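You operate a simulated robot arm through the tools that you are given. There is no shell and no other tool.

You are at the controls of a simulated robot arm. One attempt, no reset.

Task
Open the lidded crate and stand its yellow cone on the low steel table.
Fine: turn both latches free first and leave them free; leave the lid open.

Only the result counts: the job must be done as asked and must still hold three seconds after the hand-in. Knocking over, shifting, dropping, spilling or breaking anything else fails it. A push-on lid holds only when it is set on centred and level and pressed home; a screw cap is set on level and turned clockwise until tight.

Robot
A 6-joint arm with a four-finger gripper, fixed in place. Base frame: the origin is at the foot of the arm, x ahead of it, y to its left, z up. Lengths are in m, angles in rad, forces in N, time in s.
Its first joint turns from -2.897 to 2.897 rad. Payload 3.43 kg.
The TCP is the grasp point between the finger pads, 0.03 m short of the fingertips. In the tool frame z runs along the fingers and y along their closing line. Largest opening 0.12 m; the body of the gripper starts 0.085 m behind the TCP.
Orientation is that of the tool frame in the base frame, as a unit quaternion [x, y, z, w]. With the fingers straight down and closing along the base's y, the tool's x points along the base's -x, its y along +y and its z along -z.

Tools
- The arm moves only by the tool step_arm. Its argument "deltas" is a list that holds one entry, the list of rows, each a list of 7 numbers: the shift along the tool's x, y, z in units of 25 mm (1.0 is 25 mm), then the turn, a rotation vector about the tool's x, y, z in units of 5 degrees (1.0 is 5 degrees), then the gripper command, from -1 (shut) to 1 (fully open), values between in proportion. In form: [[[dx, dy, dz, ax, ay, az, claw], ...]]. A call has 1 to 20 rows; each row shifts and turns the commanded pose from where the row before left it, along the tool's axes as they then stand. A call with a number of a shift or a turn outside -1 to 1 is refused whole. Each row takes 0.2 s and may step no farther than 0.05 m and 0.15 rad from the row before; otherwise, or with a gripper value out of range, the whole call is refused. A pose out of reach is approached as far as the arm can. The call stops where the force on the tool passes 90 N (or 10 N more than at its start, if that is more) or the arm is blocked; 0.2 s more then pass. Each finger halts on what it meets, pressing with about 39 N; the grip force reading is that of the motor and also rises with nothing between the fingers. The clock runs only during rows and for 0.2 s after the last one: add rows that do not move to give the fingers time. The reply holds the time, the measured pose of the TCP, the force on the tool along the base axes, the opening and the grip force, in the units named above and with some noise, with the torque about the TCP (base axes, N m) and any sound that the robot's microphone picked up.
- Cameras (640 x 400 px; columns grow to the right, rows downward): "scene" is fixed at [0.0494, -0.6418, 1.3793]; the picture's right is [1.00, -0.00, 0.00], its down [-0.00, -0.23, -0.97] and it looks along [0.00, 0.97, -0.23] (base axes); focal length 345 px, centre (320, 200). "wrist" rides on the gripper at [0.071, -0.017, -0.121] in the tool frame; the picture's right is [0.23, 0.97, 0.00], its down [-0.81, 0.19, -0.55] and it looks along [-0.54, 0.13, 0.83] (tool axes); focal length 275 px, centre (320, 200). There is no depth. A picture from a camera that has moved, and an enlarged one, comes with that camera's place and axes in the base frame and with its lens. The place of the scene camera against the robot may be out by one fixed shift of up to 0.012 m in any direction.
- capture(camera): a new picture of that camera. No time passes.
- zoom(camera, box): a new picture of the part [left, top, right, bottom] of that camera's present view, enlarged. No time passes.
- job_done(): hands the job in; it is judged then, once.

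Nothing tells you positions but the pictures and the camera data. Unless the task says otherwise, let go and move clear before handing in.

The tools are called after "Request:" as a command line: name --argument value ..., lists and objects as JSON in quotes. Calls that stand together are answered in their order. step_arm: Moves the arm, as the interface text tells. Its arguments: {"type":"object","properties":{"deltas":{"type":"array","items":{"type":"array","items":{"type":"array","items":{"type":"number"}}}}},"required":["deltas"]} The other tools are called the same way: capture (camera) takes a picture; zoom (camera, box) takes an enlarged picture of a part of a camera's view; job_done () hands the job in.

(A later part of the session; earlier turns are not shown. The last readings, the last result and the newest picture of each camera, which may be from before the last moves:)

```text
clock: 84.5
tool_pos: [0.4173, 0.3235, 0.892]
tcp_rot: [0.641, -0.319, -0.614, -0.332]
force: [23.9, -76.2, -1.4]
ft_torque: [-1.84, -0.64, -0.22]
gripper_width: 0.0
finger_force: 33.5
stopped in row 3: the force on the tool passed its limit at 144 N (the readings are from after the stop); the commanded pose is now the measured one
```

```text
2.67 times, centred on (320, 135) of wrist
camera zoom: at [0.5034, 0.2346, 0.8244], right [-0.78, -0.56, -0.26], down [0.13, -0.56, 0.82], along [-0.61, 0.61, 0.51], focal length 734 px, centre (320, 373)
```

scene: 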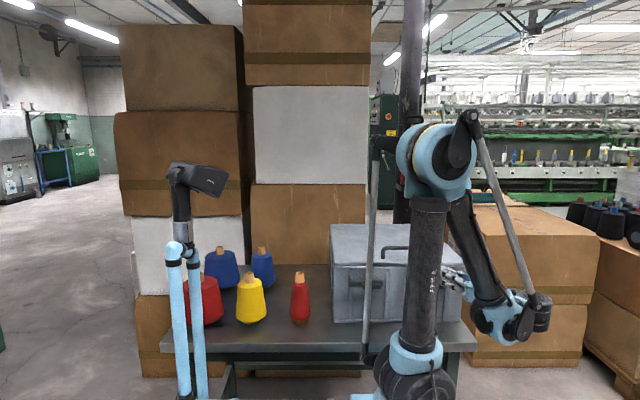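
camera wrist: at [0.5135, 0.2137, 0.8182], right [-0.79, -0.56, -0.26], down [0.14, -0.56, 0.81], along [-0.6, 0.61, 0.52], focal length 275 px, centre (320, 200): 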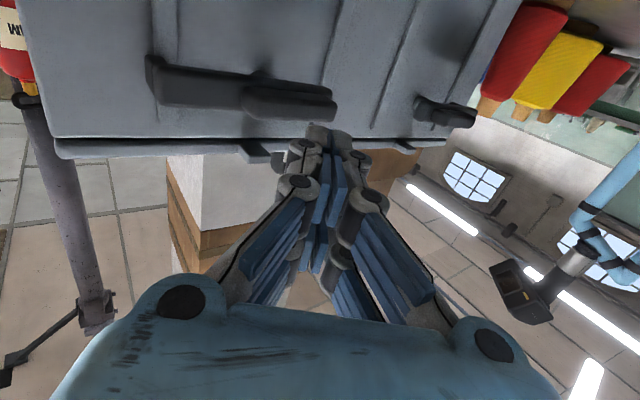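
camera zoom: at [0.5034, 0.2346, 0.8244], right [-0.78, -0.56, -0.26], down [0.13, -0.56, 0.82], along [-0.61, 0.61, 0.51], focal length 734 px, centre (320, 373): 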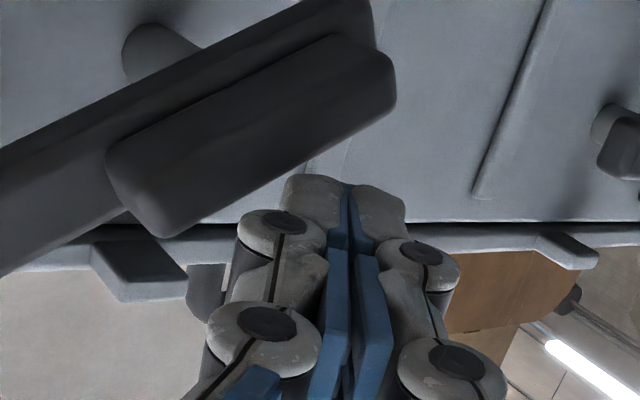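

Something blocked the finger hard at the latch tab, and the bar appears to have turned back partway. I'll back straight off and re-inspect.

Request:
step_arm --deltas '[[[0, 0, -0.8, 0, 0, 0, -1], [0, 0, -0.8, 0, 0, 0, -1], [0, 0, -0.8, 0, 0, 0, -1], [0, 0, 0, 0, 0, 0, -1]]]'

Request:
capture --camera "wrist"

Request:
capture --camera "scene"

```text
clock: 85.5
tool_pos: [0.4531, 0.2761, 0.8928]
tcp_rot: [0.642, -0.319, -0.614, -0.331]
force: [-0.2, 0.4, -0.1]
ft_torque: [0.0, 0.01, 0.0]
gripper_width: 0.0
finger_force: 33.7
```

```text
taken
camera wrist: at [0.5389, 0.1873, 0.8262], right [-0.78, -0.56, -0.26], down [0.13, -0.56, 0.82], along [-0.61, 0.61, 0.51], focal length 275 px, centre (320, 200)
```

wrist: 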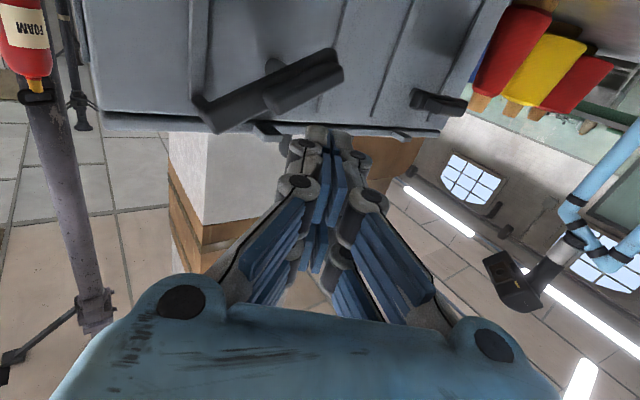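

```text
taken
```

scene: 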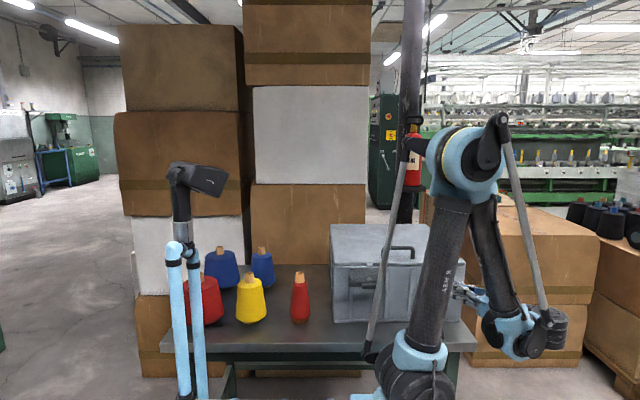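

Request:
zoom --camera "scene" --box '[300, 200, 500, 360]'

Request:
zoom --camera "wrist" --box '[80, 40, 480, 190]'

```text
2.50 times, centred on (400, 280) of scene
camera zoom: at [0.0494, -0.6418, 1.3793], right [1.0, 0.0, 0.0], down [0.0, -0.23, -0.97], along [0.0, 0.97, -0.23], focal length 864 px, centre (120, 0)
```

zoom: 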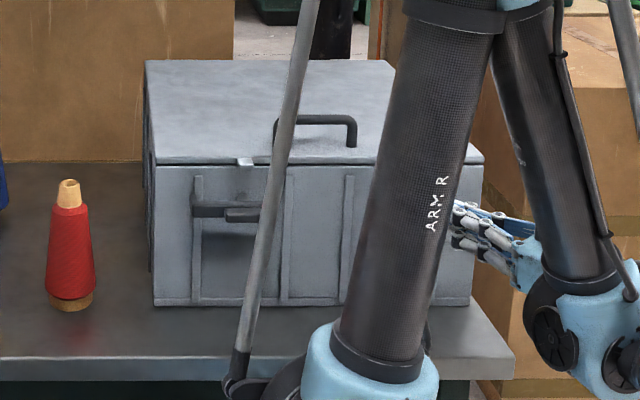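

```text
1.60 times, centred on (280, 115) of wrist
camera zoom: at [0.5389, 0.1873, 0.8262], right [-0.78, -0.56, -0.26], down [0.13, -0.56, 0.82], along [-0.61, 0.61, 0.51], focal length 440 px, centre (384, 336)
```

zoom: 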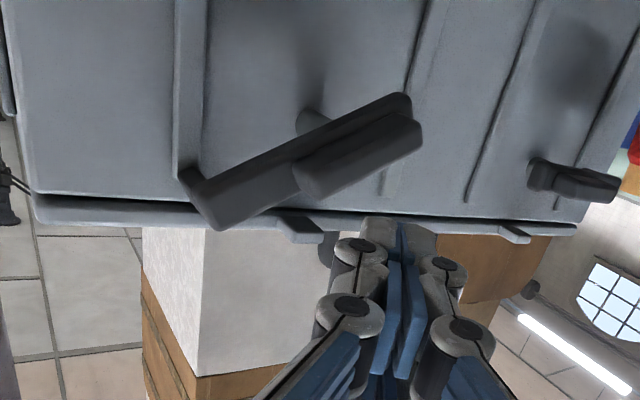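

The crate hasn't moved, and latch A now sits at roughly 60°. I'd gone in too low; the tongue's underside is at z≈0.91, so I'll enter about 10 mm higher (z≈0.897), above the tab.

Request:
step_arm --deltas '[[[-0.22, -0.16, 0.37, 0, 0, 0, -1], [0, -0.16, 0.37, 0, 0, 0, -1], [0, -0.16, 0.37, 0, 0, 0, -1], [0, -0.16, 0.37, 0, 0, 0, -1], [0, -0.16, 0.37, 0, 0, 0, -1], [0, 0, 0, 0, 0, 0, -1]]]'

Request:
zoom --camera "wrist" --box '[200, 60, 440, 210]'

```text
clock: 86.8
tool_pos: [0.4286, 0.3243, 0.9018]
tcp_rot: [0.645, -0.316, -0.611, -0.332]
force: [-6.0, -41.9, 11.8]
ft_torque: [-0.45, 0.46, 0.53]
gripper_width: 0.0002
finger_force: 33.6
stopped in row 6: the force on the tool passed its limit at 95 N (the readings are from after the stop); the commanded pose is now the measured one
```

```text
2.67 times, centred on (320, 135) of wrist
camera zoom: at [0.5153, 0.2345, 0.837], right [-0.78, -0.57, -0.27], down [0.12, -0.56, 0.82], along [-0.62, 0.61, 0.5], focal length 734 px, centre (320, 373)
```

zoom: 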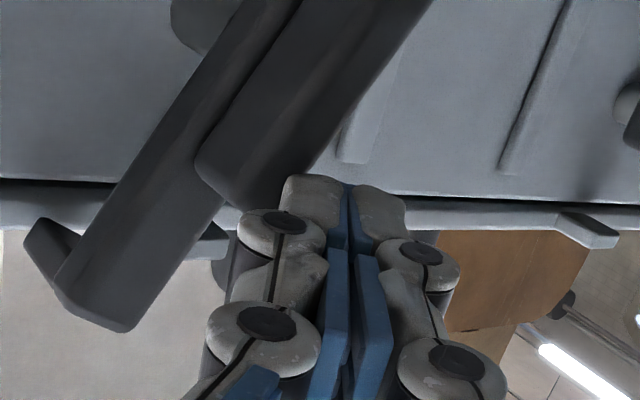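

It's blocked again at the same y, and the bar turned further. The finger must be thicker vertically than assumed. I'll back off and look at the gripper's real shape in the scene view.

Request:
step_arm --deltas '[[[0, 0, -0.8, 0, 0, 0, -1], [0, 0, -0.8, 0, 0, 0, -1], [0, 0, -0.8, 0, 0, 0, -1], [0, 0, 0, 0, 0, 0, -1]]]'

Request:
zoom --camera "scene" --box '[430, 260, 510, 310]'

Request:
zoom --camera "scene" --box '[300, 200, 500, 360]'

Request:
capture --camera "wrist"

```text
clock: 87.8
tool_pos: [0.4655, 0.2754, 0.9047]
tcp_rot: [0.646, -0.317, -0.609, -0.333]
force: [-0.2, 0.4, 0.5]
ft_torque: [0.02, 0.01, 0.05]
gripper_width: 0.0
finger_force: 33.2
```

```text
8.00 times, centred on (470, 285) of scene
camera zoom: at [0.0494, -0.6418, 1.3793], right [1.0, 0.0, 0.0], down [0.0, -0.23, -0.97], along [0.0, 0.97, -0.23], focal length 2763 px, centre (-880, -480)
```

zoom: 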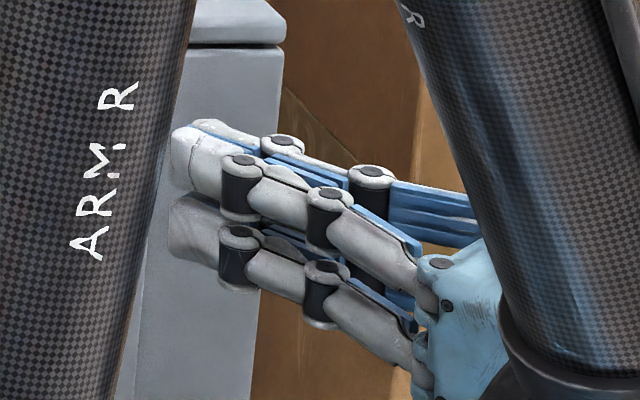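

```text
2.50 times, centred on (400, 280) of scene
camera zoom: at [0.0494, -0.6418, 1.3793], right [1.0, 0.0, 0.0], down [0.0, -0.23, -0.97], along [0.0, 0.97, -0.23], focal length 864 px, centre (120, 0)
```

zoom: 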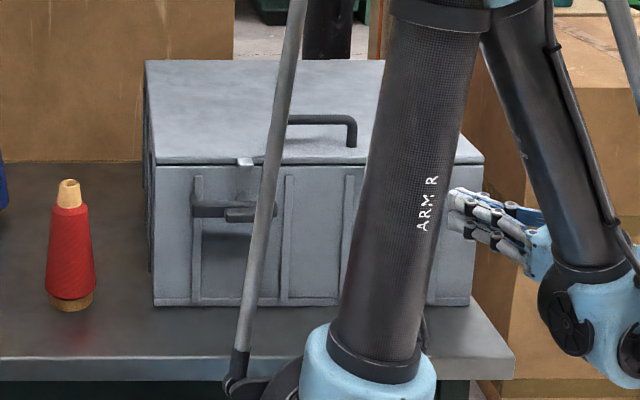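

```text
taken
camera wrist: at [0.5523, 0.1861, 0.8402], right [-0.78, -0.56, -0.27], down [0.12, -0.56, 0.82], along [-0.61, 0.61, 0.5], focal length 275 px, centre (320, 200)
```

wrist: 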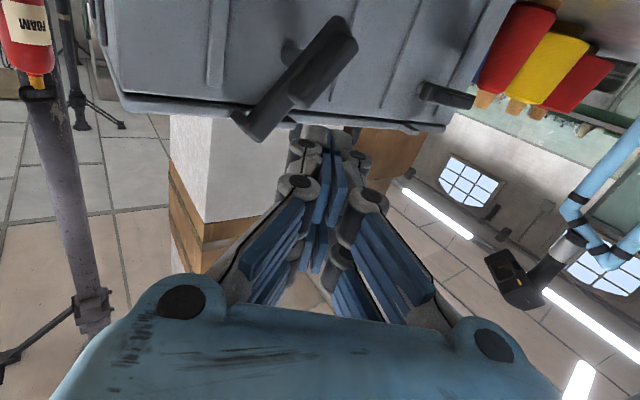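

The hand has double-layer fingers about ±23 mm thick in that direction, which explains the collision. Plan: first press latch A back to 90° from above. Then I'll roll the gripper so it closes vertically and straddle the tongue with one finger under it.

Request:
step_arm --deltas '[[[-0.7, 0, 0, 0, -0.4, 0.5, -1], [-0.7, 0, 0, 0, 0, 0, -1], [-0.7, 0, 0, 0, 0, 0, -1], [0, -0.41, 0.48, 0, 0, 0, -1], [0, -0.41, 0.48, 0, 0, 0, -1], [0, -0.41, 0.48, 0, 0, 0, -1], [0, -0.41, 0.48, 0, 0, 0, -1], [0, -0.41, 0.48, 0, 0, 0, -1], [0, -0.41, 0.48, 0, 0, 0, -1], [0, 0, 0, 0, 0, 0, -1]]]'

Request:
capture --camera "wrist"

Request:
zoom --camera "scene" --box '[380, 220, 500, 310]'

```text
clock: 90.0
tool_pos: [0.4705, 0.3705, 0.9578]
tcp_rot: [0.629, -0.325, -0.628, -0.324]
force: [-0.3, -0.6, 0.0]
ft_torque: [-0.02, -0.01, 0.0]
gripper_width: 0.0
finger_force: 33.8
```

```text
taken
camera wrist: at [0.5547, 0.2808, 0.8869], right [-0.79, -0.56, -0.23], down [0.16, -0.56, 0.81], along [-0.58, 0.61, 0.54], focal length 275 px, centre (320, 200)
```

wrist: 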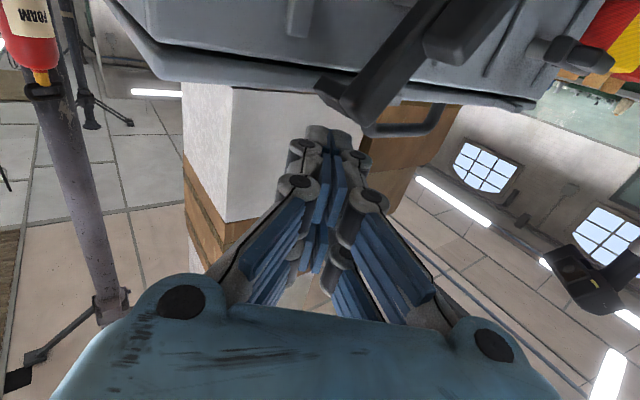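

```text
4.44 times, centred on (440, 265) of scene
camera zoom: at [0.0494, -0.6418, 1.3793], right [1.0, 0.0, 0.0], down [0.0, -0.23, -0.97], along [0.0, 0.97, -0.23], focal length 1535 px, centre (-213, -89)
```

zoom: 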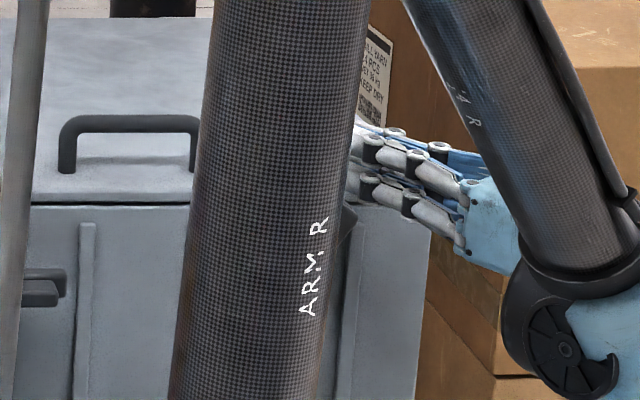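

The fingertip is right above the hook end, so I'll press down gradually.

Request:
step_arm --deltas '[[[0.25, 0, 0, 0, 0, 0, -1], [0.25, 0, 0, 0, 0, 0, -1], [0.25, 0, 0, 0, 0, 0, -1], [0.25, 0, 0, 0, 0, 0, -1], [0.25, 0, 0, 0, 0, 0, -1]]]'

Request:
capture --camera "wrist"

```text
clock: 91.2
tool_pos: [0.4714, 0.3692, 0.9262]
tcp_rot: [0.628, -0.326, -0.627, -0.325]
force: [-0.4, -0.2, -0.1]
ft_torque: [-0.01, -0.03, 0.01]
gripper_width: 0.0
finger_force: 33.6
```

```text
taken
camera wrist: at [0.555, 0.2807, 0.8557], right [-0.79, -0.56, -0.23], down [0.16, -0.56, 0.81], along [-0.58, 0.61, 0.54], focal length 275 px, centre (320, 200)
```

wrist: 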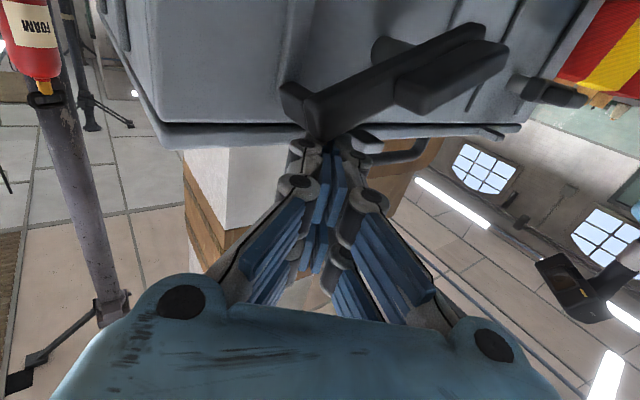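

It's rotating freely again. I'll continue down.

Request:
step_arm --deltas '[[[0.25, 0, 0, 0, 0, 0, -1], [0.25, 0, 0, 0, 0, 0, -1], [0.25, 0, 0, 0, 0, 0, -1], [0.25, 0, 0, 0, 0, 0, -1], [0.2, 0, 0, 0, 0, 0, -1]]]'

Request:
capture --camera "wrist"

Request:
zoom --camera "scene" --box '[380, 220, 500, 310]'

```text
clock: 92.4
tool_pos: [0.4736, 0.3697, 0.8966]
tcp_rot: [0.628, -0.325, -0.628, -0.325]
force: [-0.2, 0.0, -0.2]
ft_torque: [0.0, -0.02, 0.01]
gripper_width: 0.0002
finger_force: 33.2
```

```text
taken
camera wrist: at [0.5565, 0.2806, 0.8259], right [-0.8, -0.56, -0.23], down [0.16, -0.56, 0.81], along [-0.58, 0.61, 0.54], focal length 275 px, centre (320, 200)
```

wrist: 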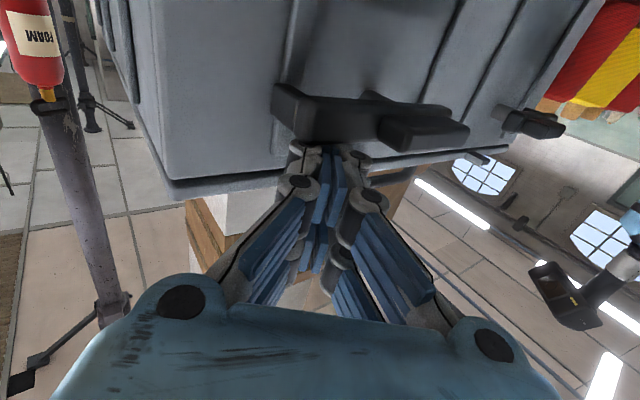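

```text
4.44 times, centred on (440, 265) of scene
camera zoom: at [0.0494, -0.6418, 1.3793], right [1.0, 0.0, 0.0], down [0.0, -0.23, -0.97], along [0.0, 0.97, -0.23], focal length 1535 px, centre (-213, -89)
```

zoom: 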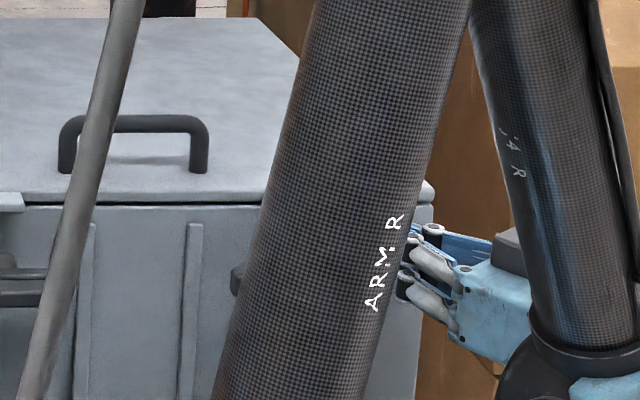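

Request:
step_arm --deltas '[[[0.15, 0, 0, 0, 0, 0, -1], [0.1, 0, 0, 0, 0, 0, -1]]]'

Request:
capture --camera "wrist"

```text
clock: 93.0
tool_pos: [0.4628, 0.3706, 0.8977]
tcp_rot: [0.628, -0.322, -0.627, -0.329]
force: [2.7, 1.0, -0.9]
ft_torque: [0.07, 0.03, 0.22]
gripper_width: 0.0003
finger_force: 33.5
stopped in row 2: the force on the tool passed its limit at 98 N (the readings are from after the stop); the commanded pose is now the measured one
```

```text
taken
camera wrist: at [0.5472, 0.2819, 0.8276], right [-0.79, -0.56, -0.24], down [0.15, -0.57, 0.81], along [-0.59, 0.6, 0.54], focal length 275 px, centre (320, 200)
```

wrist: 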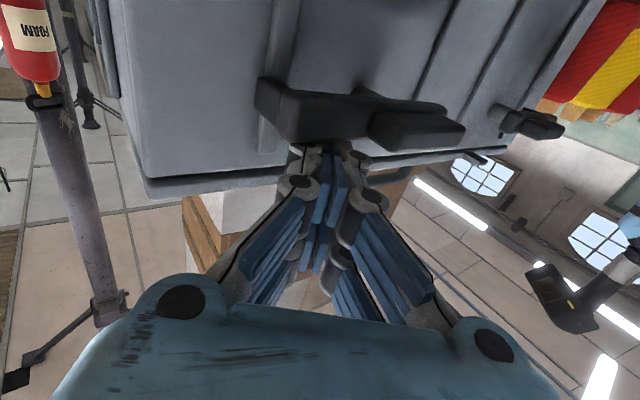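

Latch A is back at about 90°. I'll retreat up and back, then roll the gripper 90° so that it closes vertically.

Request:
step_arm --deltas '[[[-0.5, 0, 0, 0, 0, 0, -1], [-0.8, 0, -0.6, 0, 0, 0, -1], [-0.8, 0, -0.8, 0, 0, 0, -1], [-0.8, 0, -0.8, 0, 0, 0, -1], [0, 0, 0, 0, 0, 1, -1], [0, 0, 0, 0, 0, 1, -1], [0, 0, 0, 0, 0, 1, -1], [0, 0, 0, 0, 0, 1, -1], [0, 0, 0, 0, 0, 1, -1], [0, 0, 0, 0, 0, 1, -1], [0, 0, 0, 0, 0, 1, -1], [0, 0, 0, 0, 0, 1, -1], [0, 0, 0, 0, 0, 1, -1]]]'

Request:
capture --camera "scene"

```text
clock: 95.8
tool_pos: [0.4956, 0.3245, 0.9709]
tcp_rot: [-0.457, 0.538, 0.705, 0.065]
force: [0.0, 0.3, -0.7]
ft_torque: [-0.01, 0.0, -0.01]
gripper_width: 0.0001
finger_force: 33.3
```

```text
taken
```

scene: 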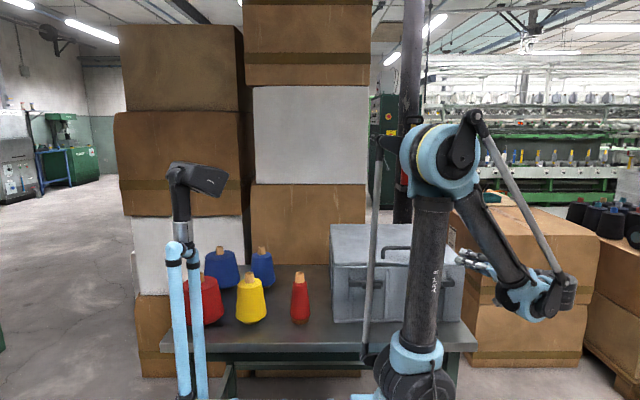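

Request:
step_arm --deltas '[[[0, 0, 0, 0, 0, 1, -0.5], [0, 0, 0, 0, 0, 1, 0], [0, 0, 0, 0, 0, 1, 0], [0, 0, 0, 0, 0, 1, 0], [0, 0, 0, 0, 0, 1, 0], [0, 0, 0, 0, 0, 1, 0], [0, 0, 0, 0, 0, 1, 0], [0, 0, 0, 0, 0, 1, 0], [0, 0, 0, 0, 0, 1, 0], [0, 0, 0, 0, 0, 0, 0]]]'

Request:
capture --camera "wrist"

Request:
zoom --camera "scene" --box '[380, 220, 560, 340]'

```text
clock: 98.0
tool_pos: [0.4949, 0.3252, 0.9714]
tcp_rot: [-0.217, 0.672, 0.676, -0.21]
force: [1.1, 0.0, 0.9]
ft_torque: [0.02, -0.01, 0.01]
gripper_width: 0.0601
finger_force: 0.0
```

```text
taken
camera wrist: at [0.5055, 0.185, 0.9535], right [-0.19, -0.14, 0.97], down [0.98, 0.01, 0.2], along [-0.04, 0.99, 0.14], focal length 275 px, centre (320, 200)
```

wrist: 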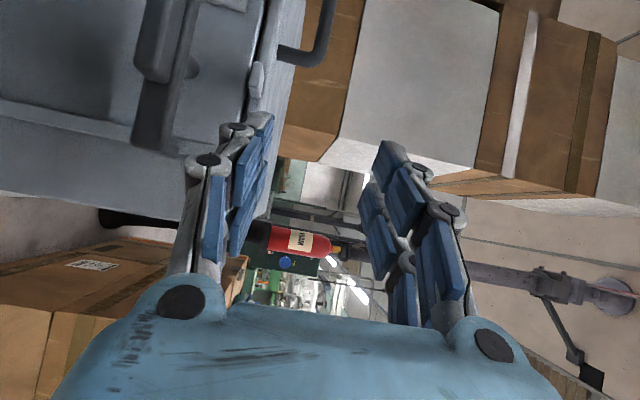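

```text
3.33 times, centred on (470, 280) of scene
camera zoom: at [0.0494, -0.6418, 1.3793], right [1.0, 0.0, 0.0], down [0.0, -0.23, -0.97], along [0.0, 0.97, -0.23], focal length 1151 px, centre (-180, -67)
```

zoom: 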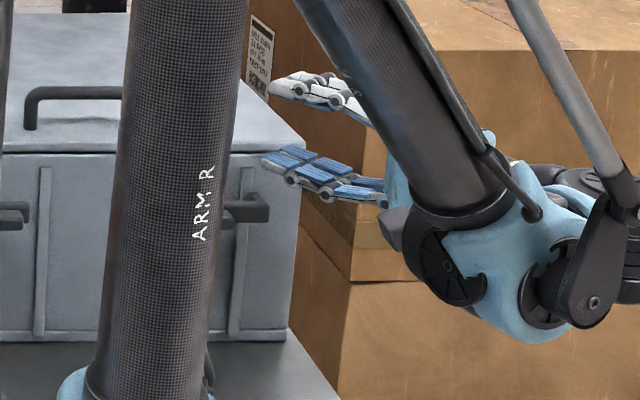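

Now the gripper closes vertically and is open 60 mm. I'll lower it to z≈0.934 so the lower finger sits just under the tongue, then advance in small steps.

Request:
step_arm --deltas '[[[0, -0.75, 0, 0, 0, 0, 0], [0, -0.75, 0, 0, 0, 0, 0], [0, 0, 0, 0, 0, 0, 0]]]'

Request:
step_arm --deltas '[[[0.16, 0, 0.48, 0, 0, 0, 0], [0.16, 0, 0.48, 0, 0, 0, 0], [0.16, 0, 0.48, 0, 0, 0, 0], [0, 0, 0, 0, 0, 0, 0]]]'

Request:
capture --camera "wrist"

```text
clock: 98.8
tool_pos: [0.4942, 0.3236, 0.9322]
tcp_rot: [-0.216, 0.672, 0.677, -0.21]
force: [0.0, -0.7, -0.6]
ft_torque: [0.0, 0.01, -0.03]
gripper_width: 0.0602
finger_force: 0.0
```

```text
clock: 99.8
tool_pos: [0.4632, 0.347, 0.9358]
tcp_rot: [-0.216, 0.672, 0.677, -0.211]
force: [-0.3, -0.9, -0.3]
ft_torque: [-0.03, -0.04, 0.01]
gripper_width: 0.0601
finger_force: 0.1
```

```text
taken
camera wrist: at [0.4733, 0.2078, 0.9176], right [-0.2, -0.14, 0.97], down [0.98, 0.01, 0.2], along [-0.04, 0.99, 0.14], focal length 275 px, centre (320, 200)
```

wrist: 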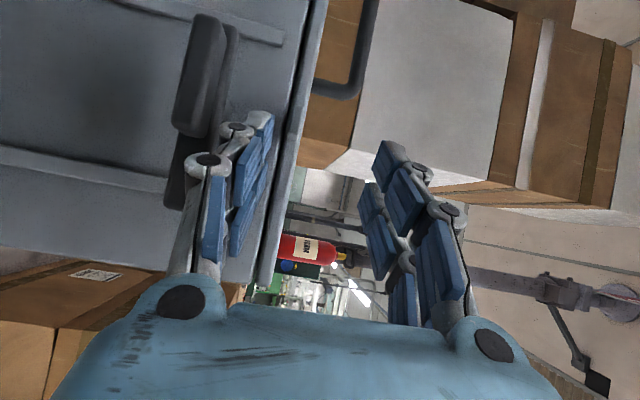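

Request:
zoom --camera "wrist" --box '[180, 40, 400, 180]'

```text
2.86 times, centred on (290, 110) of wrist
camera zoom: at [0.4733, 0.2078, 0.9176], right [-0.2, -0.14, 0.97], down [0.98, 0.01, 0.2], along [-0.04, 0.99, 0.14], focal length 786 px, centre (406, 457)
```

zoom: 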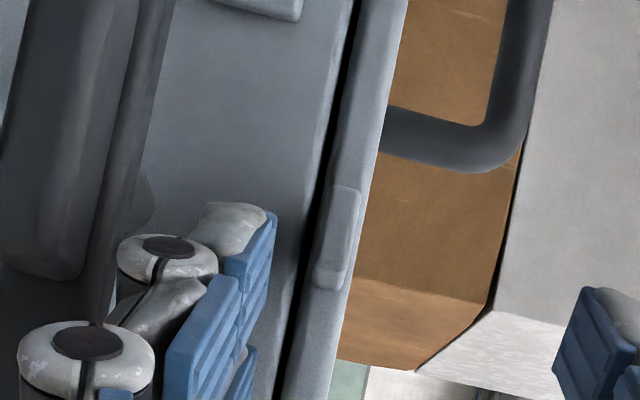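

The view matches: the tongue is about 9 mm above the lower finger's pad and slightly ahead. I'll advance underneath it.

Request:
step_arm --deltas '[[[0.145, 0, 0.36, 0, 0, 0, 0], [0.145, 0, 0.36, 0, 0, 0, 0], [0.145, 0, 0.36, 0, 0, 0, 0], [0, 0, 0.36, 0, 0, 0, 0], [0, 0, 0, 0, 0, 0, 0]]]'

Request:
zoom --camera "wrist" --box '[180, 40, 400, 180]'

```text
clock: 101.0
tool_pos: [0.4353, 0.3702, 0.9339]
tcp_rot: [-0.216, 0.673, 0.676, -0.21]
force: [-0.3, 0.5, -1.5]
ft_torque: [-0.03, 0.0, 0.0]
gripper_width: 0.0602
finger_force: 0.0
```

```text
2.86 times, centred on (290, 110) of wrist
camera zoom: at [0.4453, 0.2316, 0.9165], right [-0.2, -0.14, 0.97], down [0.98, 0.01, 0.2], along [-0.04, 0.99, 0.14], focal length 786 px, centre (406, 457)
```

zoom: 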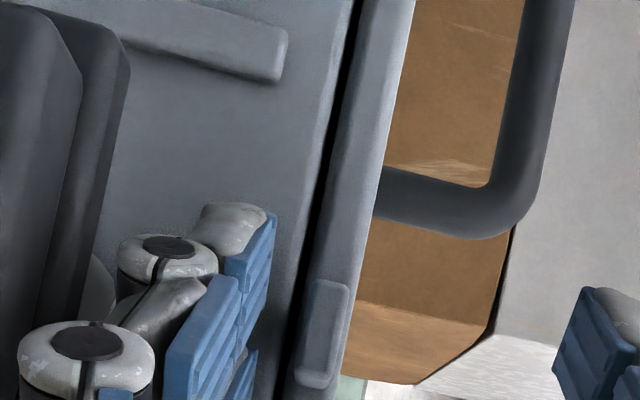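

The finger is in place with no contact force. I'll lift slowly.

Request:
step_arm --deltas '[[[0, 0.25, 0, 0, 0, 0, 0], [0, 0.25, 0, 0, 0, 0, 0], [0, 0.25, 0, 0, 0, 0, 0], [0, 0.25, 0, 0, 0, 0, 0]]]'

Request:
zoom --camera "wrist" --box '[180, 40, 400, 180]'

Request:
zoom --camera "scene" --box '[300, 200, 500, 360]'

```text
clock: 102.0
tool_pos: [0.4362, 0.3695, 0.96]
tcp_rot: [-0.217, 0.672, 0.676, -0.211]
force: [0.8, 0.7, -4.8]
ft_torque: [-0.08, -0.04, -0.07]
gripper_width: 0.0626
finger_force: 2.2
```

```text
2.86 times, centred on (290, 110) of wrist
camera zoom: at [0.4457, 0.2306, 0.942], right [-0.2, -0.14, 0.97], down [0.98, 0.01, 0.2], along [-0.04, 0.99, 0.14], focal length 786 px, centre (406, 457)
```

zoom: 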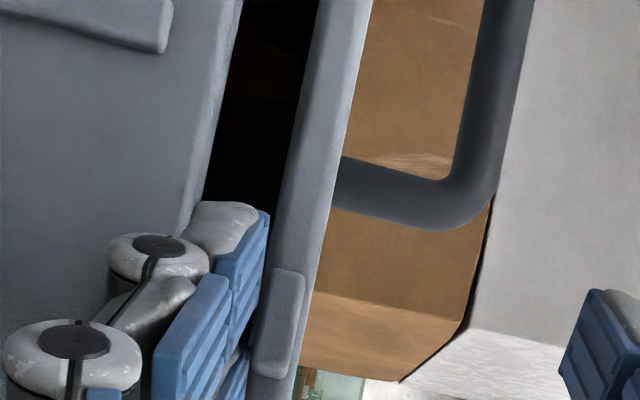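

```text
2.50 times, centred on (400, 280) of scene
camera zoom: at [0.0494, -0.6418, 1.3793], right [1.0, 0.0, 0.0], down [0.0, -0.23, -0.97], along [0.0, 0.97, -0.23], focal length 864 px, centre (120, 0)
```

zoom: 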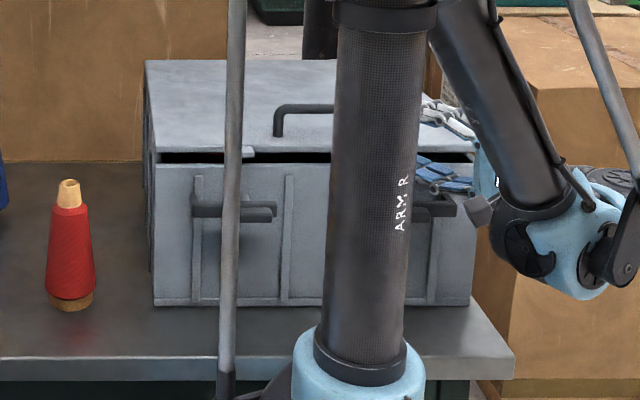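

The lid is lifting with only about 5 N. I'll raise further, then slide the finger inward under the lid plate.

Request:
step_arm --deltas '[[[0, 0.3, 0, 0, 0, 0, 0], [0, 0.3, 0, 0, 0, 0, 0], [0, 0.3, 0, 0, 0, 0, 0], [0, 0.3, 0, 0, 0, 0, 0], [-0.23, 0.1, 0.33, 0, 0, 0, 0], [-0.23, 0.1, 0.33, 0, 0, 0, 0], [-0.23, 0.1, 0.33, 0, 0, 0, 0]]]'

Request:
capture --camera "wrist"

Request:
zoom --camera "scene" --box '[300, 200, 500, 360]'

```text
clock: 103.6
tool_pos: [0.4355, 0.3995, 0.9957]
tcp_rot: [-0.216, 0.672, 0.677, -0.21]
force: [-3.1, -7.5, -2.8]
ft_torque: [-0.12, -0.03, -0.04]
gripper_width: 0.0696
finger_force: 2.4
```

```text
taken
camera wrist: at [0.446, 0.2595, 0.9787], right [-0.2, -0.14, 0.97], down [0.98, 0.01, 0.2], along [-0.04, 0.99, 0.14], focal length 275 px, centre (320, 200)
```

wrist: 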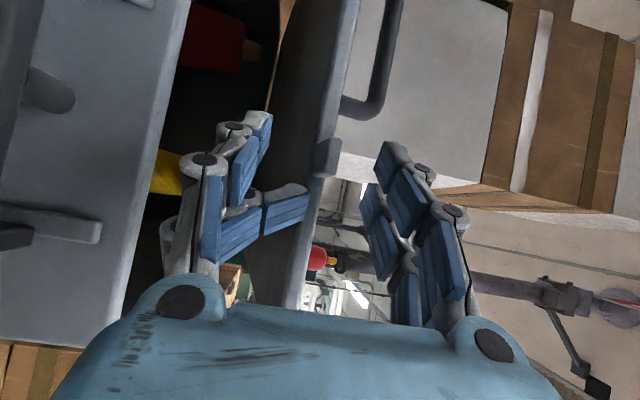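

```text
2.50 times, centred on (400, 280) of scene
camera zoom: at [0.0494, -0.6418, 1.3793], right [1.0, 0.0, 0.0], down [0.0, -0.23, -0.97], along [0.0, 0.97, -0.23], focal length 864 px, centre (120, 0)
```

zoom: 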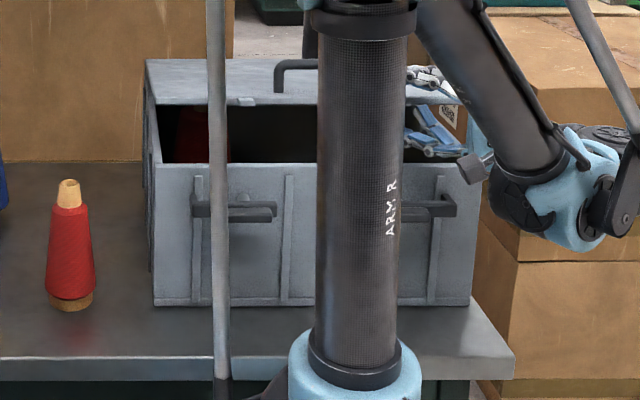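

The lid is up about 10°, and I can see a red and a yellow cone inside. I'll follow the lid's arc upward.

Request:
step_arm --deltas '[[[-0.15, 0.85, 0.21, 0, 0, 0, 0], [-0.15, 0.85, 0.21, 0, 0, 0, 0], [-0.15, 0.85, 0.21, 0, 0, 0, 0], [-0.15, 0.85, 0.21, 0, 0, 0, 0], [-0.23, 0.85, 0.33, 0, 0, 0, 0], [-0.23, 0.85, 0.33, 0, 0, 0, 0], [-0.23, 0.85, 0.33, 0, 0, 0, 0]]]'

Request:
capture --camera "wrist"

Request:
capture --camera "scene"

```text
clock: 105.2
tool_pos: [0.4358, 0.4518, 1.1454]
tcp_rot: [-0.216, 0.672, 0.676, -0.21]
force: [1.3, -3.1, -3.0]
ft_torque: [-0.1, 0.03, -0.08]
gripper_width: 0.0702
finger_force: 2.9
```

```text
taken
camera wrist: at [0.4464, 0.3129, 1.1271], right [-0.2, -0.14, 0.97], down [0.98, 0.01, 0.2], along [-0.04, 0.99, 0.14], focal length 275 px, centre (320, 200)
```

wrist: 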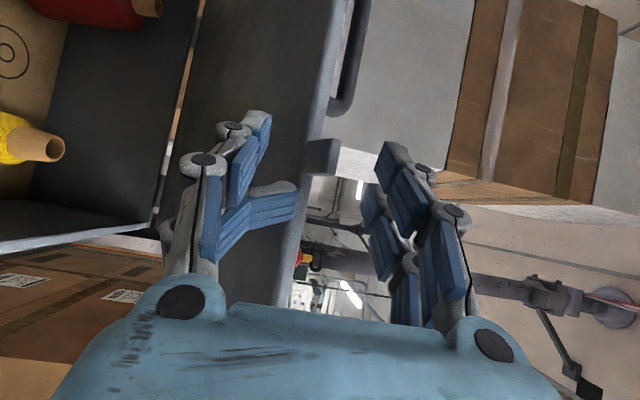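

```text
taken
```

scene: 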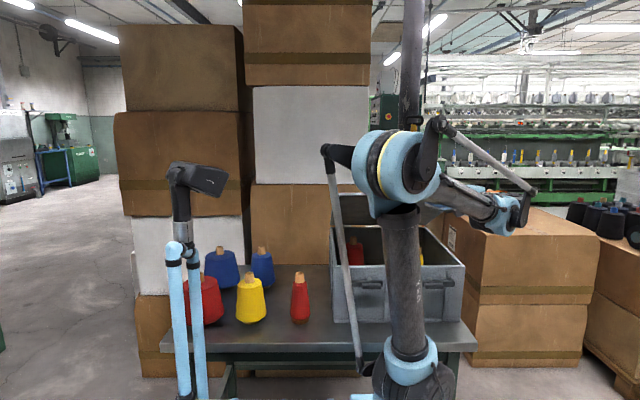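

At about 30° and going smoothly. I'll continue.

Request:
step_arm --deltas '[[[-0.34, 0.82, 0.48, 0, 0, 0, 0], [-0.34, 0.82, 0.48, 0, 0, 0, 0], [-0.34, 0.82, 0.48, 0, 0, 0, 0], [-0.39, 0.68, 0.55, 0, 0, 0, 0], [-0.39, 0.68, 0.55, 0, 0, 0, 0], [-0.39, 0.68, 0.55, 0, 0, 0, 0]]]'

Request:
capture --camera "wrist"

Request:
capture --camera "scene"

```text
clock: 106.6
tool_pos: [0.434, 0.5474, 1.2565]
tcp_rot: [-0.217, 0.672, 0.677, -0.21]
force: [2.2, -3.8, -2.5]
ft_torque: [-0.1, -0.01, -0.08]
gripper_width: 0.0691
finger_force: 1.9
```

```text
taken
camera wrist: at [0.4446, 0.4075, 1.2402], right [-0.2, -0.14, 0.97], down [0.98, 0.01, 0.2], along [-0.04, 0.99, 0.14], focal length 275 px, centre (320, 200)
```

wrist: 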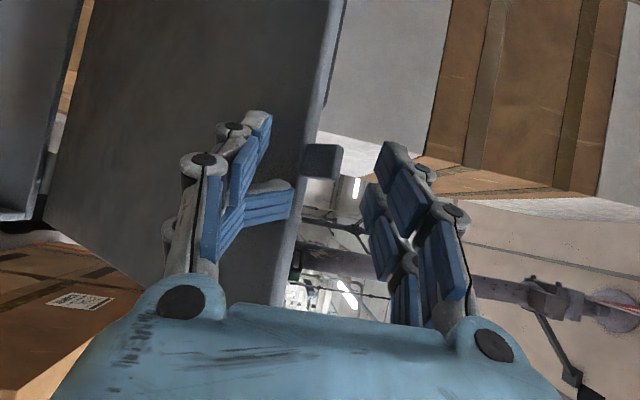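

```text
taken
```

scene: 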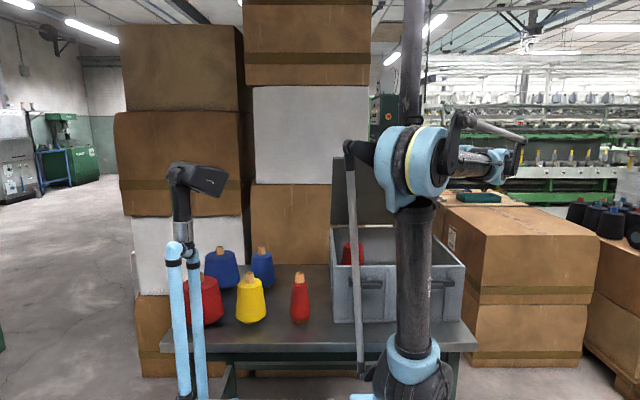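

Request:
step_arm --deltas '[[[-0.45, 0.55, 0.64, 0, 0, 0, 0], [-0.45, 0.55, 0.64, 0, 0, 0, 0], [-0.45, 0.55, 0.64, 0, 0, 0, 0], [-0.5, 0.4, 0.71, 0, 0, 0, 0], [-0.5, 0.4, 0.71, 0, 0, 0, 0], [-0.5, 0.4, 0.71, 0, 0, 0, 0]]]'

Request:
capture --camera "wrist"

Request:
capture --camera "scene"

```text
clock: 108.0
tool_pos: [0.4349, 0.6722, 1.3307]
tcp_rot: [-0.217, 0.672, 0.677, -0.209]
force: [1.3, -4.1, -0.7]
ft_torque: [-0.11, -0.03, -0.08]
gripper_width: 0.068
finger_force: 1.7
```

```text
taken
camera wrist: at [0.4458, 0.5318, 1.3138], right [-0.2, -0.14, 0.97], down [0.98, 0.01, 0.2], along [-0.04, 0.99, 0.14], focal length 275 px, centre (320, 200)
```

wrist: 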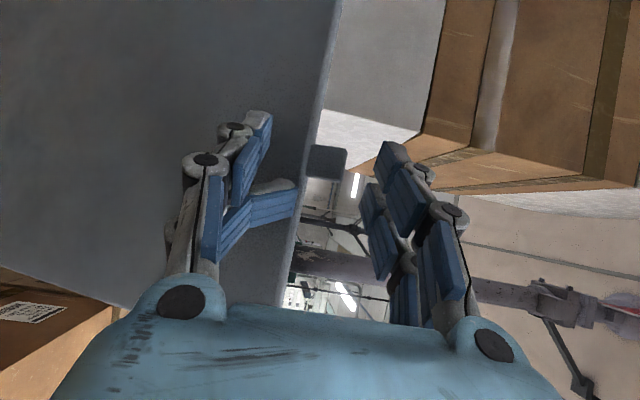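

```text
taken
```

scene: 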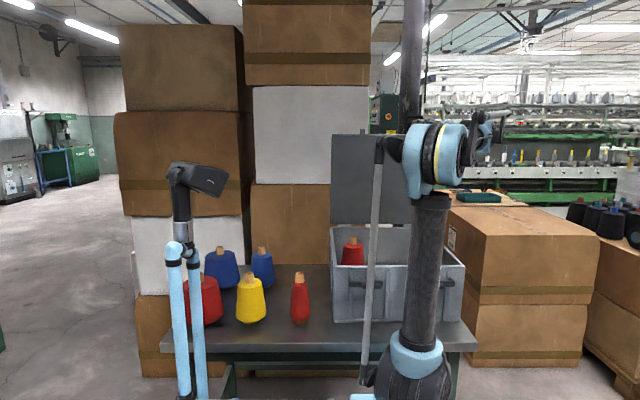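

At about 70°. I'll push on toward and past vertical.

Request:
step_arm --deltas '[[[-0.53, 0.2, 0.75, 0, 0, 0, 0], [-0.53, 0.2, 0.75, 0, 0, 0, 0], [-0.53, 0.2, 0.75, 0, 0, 0, 0], [-0.4, 0.05, 0.57, 0, 0, 0, 0], [-0.4, 0.05, 0.57, 0, 0, 0, 0]]]'

Request:
capture --camera "wrist"

Request:
capture --camera "scene"

```text
clock: 109.2
tool_pos: [0.4339, 0.7741, 1.3503]
tcp_rot: [-0.217, 0.672, 0.676, -0.209]
force: [0.0, -3.5, 0.0]
ft_torque: [-0.01, 0.03, -0.04]
gripper_width: 0.068
finger_force: 0.1
```

```text
taken
camera wrist: at [0.4444, 0.6354, 1.3331], right [-0.2, -0.14, 0.97], down [0.98, 0.01, 0.2], along [-0.04, 0.99, 0.14], focal length 275 px, centre (320, 200)
```

wrist: 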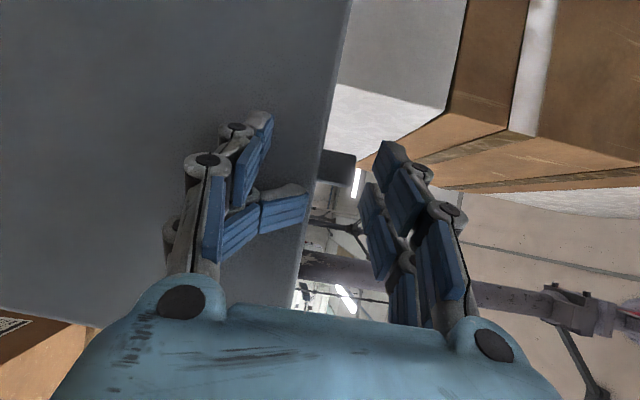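

```text
taken
```

scene: 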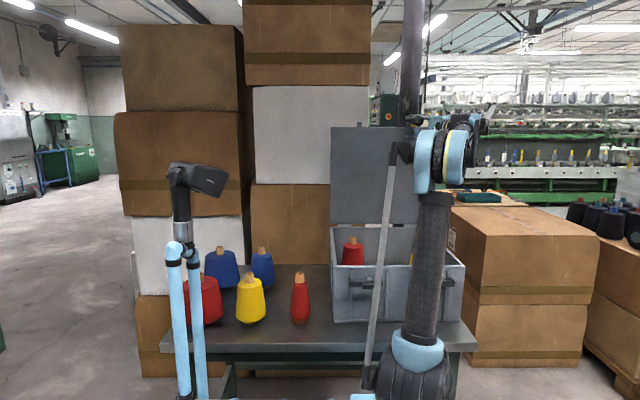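

Close to vertical, so I'll go a bit further.

Request:
step_arm --deltas '[[[-0.4, 0, 0.57, 0, 0, 0, 0], [-0.4, 0, 0.57, 0, 0, 0, 0], [-0.4, 0, 0.57, 0, 0, 0, 0], [-0.3, 0, 0.45, 0, 0, 0, 0], [0, 0, 0, 0, 0, 0, 0]]]'

Request:
capture --camera "wrist"

Request:
capture --camera "scene"

```text
clock: 110.4
tool_pos: [0.4337, 0.8391, 1.3511]
tcp_rot: [-0.217, 0.672, 0.677, -0.209]
force: [1.2, -1.9, -0.2]
ft_torque: [0.0, -0.03, -0.01]
gripper_width: 0.0676
finger_force: 0.3
```

```text
taken
camera wrist: at [0.4432, 0.7004, 1.3338], right [-0.2, -0.14, 0.97], down [0.98, 0.01, 0.2], along [-0.04, 0.99, 0.14], focal length 275 px, centre (320, 200)
```

wrist: 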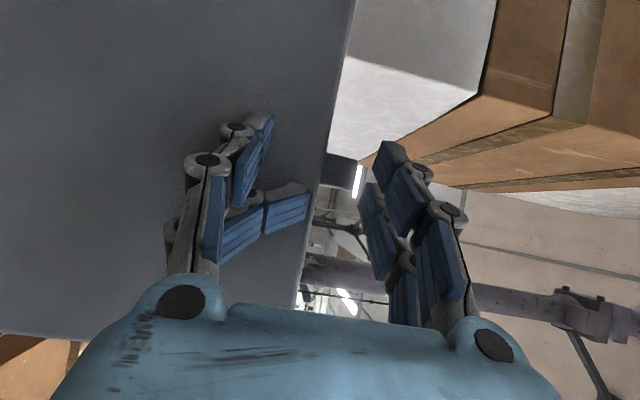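

```text
taken
```

scene: 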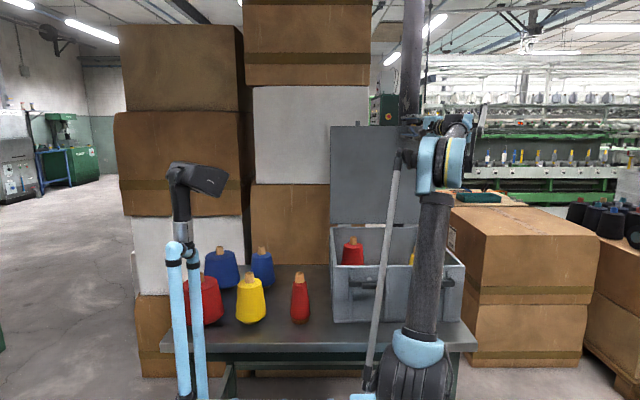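

Request:
step_arm --deltas '[[[-0.4, 0, 0.57, 0, 0, 0, 0], [-0.4, -0.1, 0.57, 0, 0, 0, 0], [0, 0, 0, 0, 0, 0, 0]]]'

Request:
capture --camera "wrist"

```text
clock: 111.2
tool_pos: [0.4336, 0.8734, 1.3472]
tcp_rot: [-0.216, 0.671, 0.677, -0.21]
force: [0.6, -1.0, 0.3]
ft_torque: [0.02, -0.01, 0.03]
gripper_width: 0.0667
finger_force: 0.0
```

```text
taken
camera wrist: at [0.4438, 0.7345, 1.3296], right [-0.2, -0.14, 0.97], down [0.98, 0.01, 0.2], along [-0.04, 0.99, 0.14], focal length 275 px, centre (320, 200)
```

wrist: 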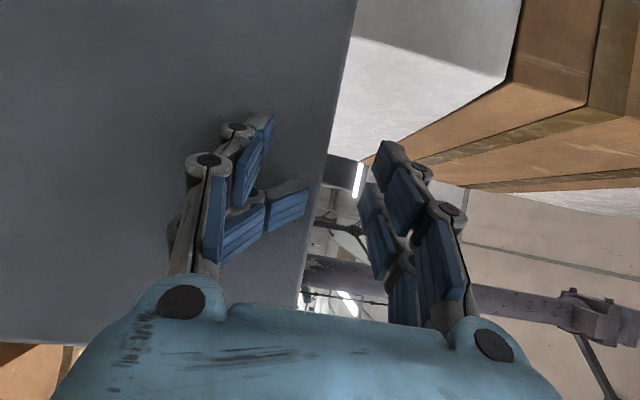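

Request:
step_arm --deltas '[[[-0.4, -0.1, 0.57, 0, 0, 0, 0], [-0.4, -0.1, 0.57, 0, 0, 0, 0], [0, 0, 0, 0, 0, 0, 0]]]'

Request:
capture --camera "wrist"

Request:
capture --camera "scene"

```text
clock: 112.0
tool_pos: [0.4314, 0.9051, 1.3457]
tcp_rot: [-0.218, 0.671, 0.676, -0.211]
force: [-12.5, -52.5, -10.2]
ft_torque: [-2.19, 0.17, 1.05]
gripper_width: 0.0798
finger_force: 11.6
```

```text
taken
camera wrist: at [0.4423, 0.7668, 1.3267], right [-0.2, -0.14, 0.97], down [0.98, 0.02, 0.2], along [-0.04, 0.99, 0.14], focal length 275 px, centre (320, 200)
```

wrist: 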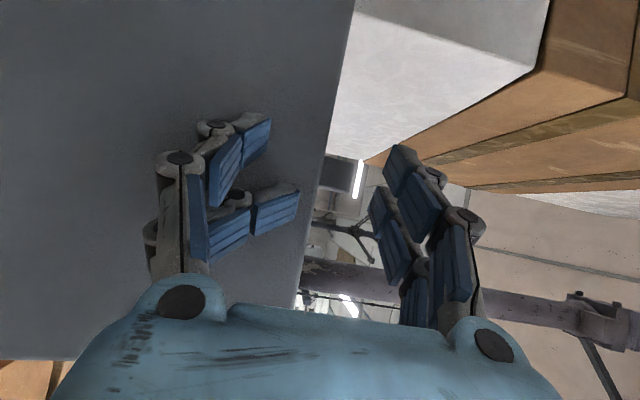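

```text
taken
```

scene: 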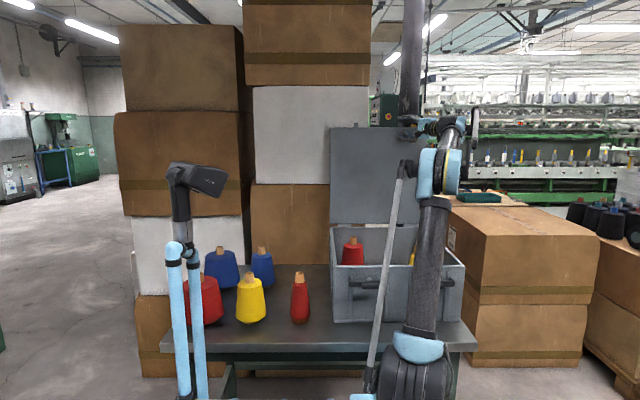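

The lid has reached its stop past vertical, so I'll back off gently and check that it stays open.

Request:
step_arm --deltas '[[[0, 0, -0.6, 0, 0, 0, 0], [0, 0, -0.6, 0, 0, 0, 0], [0, 0, -0.8, 0, 0, 0, 0], [0, 0, -0.8, 0, 0, 0, 0], [0, 0, -0.8, 0, 0, 0, 0], [0, 0, -0.8, 0, 0, 0, 0], [0, 0, -0.8, 0, 0, 0, 0], [0, 0, -0.8, 0, 0, 0, 0], [0, 0, -0.8, 0, 0, 0, 0]]]'

Request:
capture --camera "wrist"

Request:
capture --camera "scene"

```text
clock: 114.0
tool_pos: [0.5299, 0.7691, 1.3423]
tcp_rot: [-0.217, 0.672, 0.677, -0.21]
force: [0.8, -0.3, 0.6]
ft_torque: [0.01, 0.03, 0.01]
gripper_width: 0.0599
finger_force: 0.0
```

```text
taken
camera wrist: at [0.5408, 0.6297, 1.3252], right [-0.2, -0.14, 0.97], down [0.98, 0.01, 0.2], along [-0.04, 0.99, 0.14], focal length 275 px, centre (320, 200)
```

wrist: 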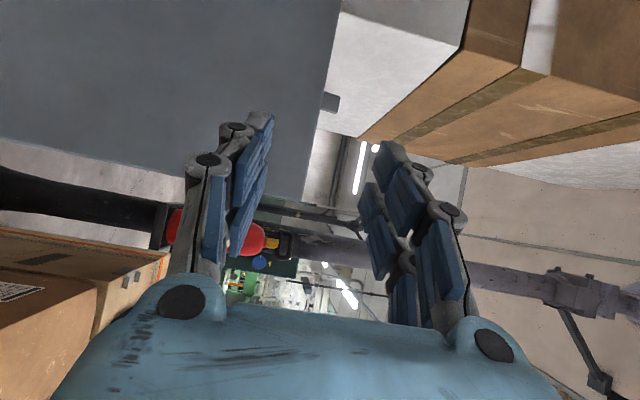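

```text
taken
```

scene: 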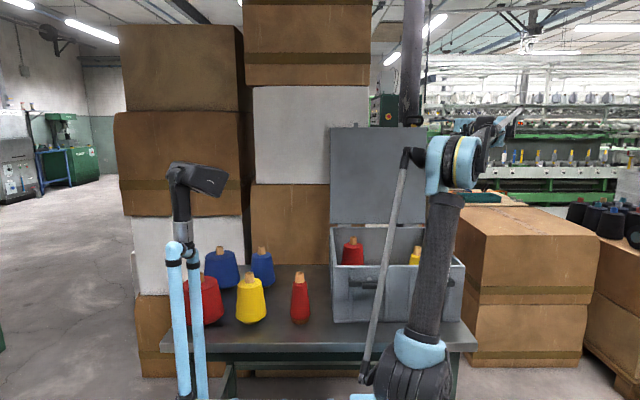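

The lid holds open. The yellow cone is in the crate's right part. I'll retreat, turn the tool downward and look inside.

Request:
step_arm --deltas '[[[0.855, 0, -0.865, 0, 0, 0, 0], [0.855, 0, -0.865, 0, 0, 0, 0], [0.855, 0, -0.865, 0, 0, 0, 0], [0.855, 0, -0.865, 0, 0, 0, 0], [0.855, 0, -0.865, 0, 0, 0, 0], [0.855, 0, -0.865, 0, 0, 0, 0], [0.855, 0, -0.865, 0, 0, 0, 0], [0.855, 0, -0.865, 0, 0, 0, 0], [0.855, 0, -0.865, 0, 0, 0, 0], [0.855, 0, -0.865, 0, 0, 0, 0]]]'

Request:
step_arm --deltas '[[[0, 0, 0, 1, 0, 0, 1], [0, 0, 0, 1, 0, 0, 1], [0, 0, 0, 1, 0, 0, 1], [0, 0, 0, 1, 0, 0, 1], [0, 0, 0, 1, 0, 0, 1], [0, 0, 0, 1, 0, 0, 1], [0, 0, 0, 1, 0, 0, 1], [0, 0, 0, 1, 0, 0, 1], [0, 0, 0, 1, 0, 0, 1]]]'

Request:
capture --camera "wrist"

Request:
capture --camera "scene"

```text
clock: 116.2
tool_pos: [0.4784, 0.4726, 1.3403]
tcp_rot: [-0.217, 0.672, 0.676, -0.21]
force: [0.0, 0.0, -0.8]
ft_torque: [0.01, 0.05, 0.04]
gripper_width: 0.0601
finger_force: 0.2
```

```text
clock: 118.2
tool_pos: [0.4793, 0.4687, 1.3397]
tcp_rot: [-0.28, 0.88, 0.366, -0.111]
force: [-0.1, 0.3, 0.6]
ft_torque: [-0.01, -0.01, 0.0]
gripper_width: 0.12
finger_force: 0.1
```

```text
taken
camera wrist: at [0.4759, 0.3498, 1.4129], right [-0.59, 0.43, 0.69], down [0.81, 0.25, 0.54], along [0.05, 0.87, -0.49], focal length 275 px, centre (320, 200)
```

wrist: 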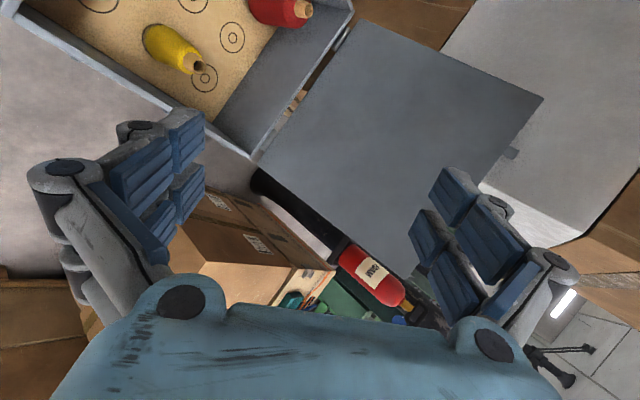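

```text
taken
```

scene: 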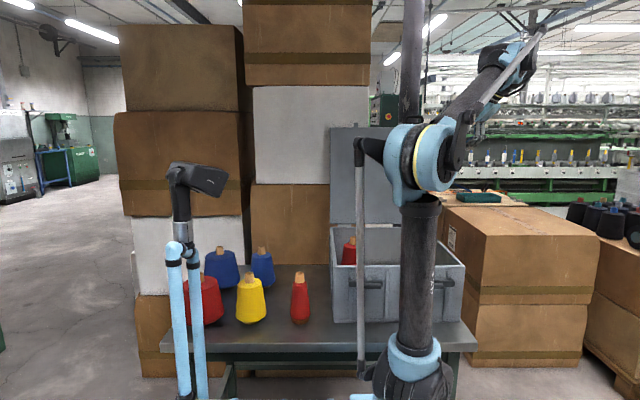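

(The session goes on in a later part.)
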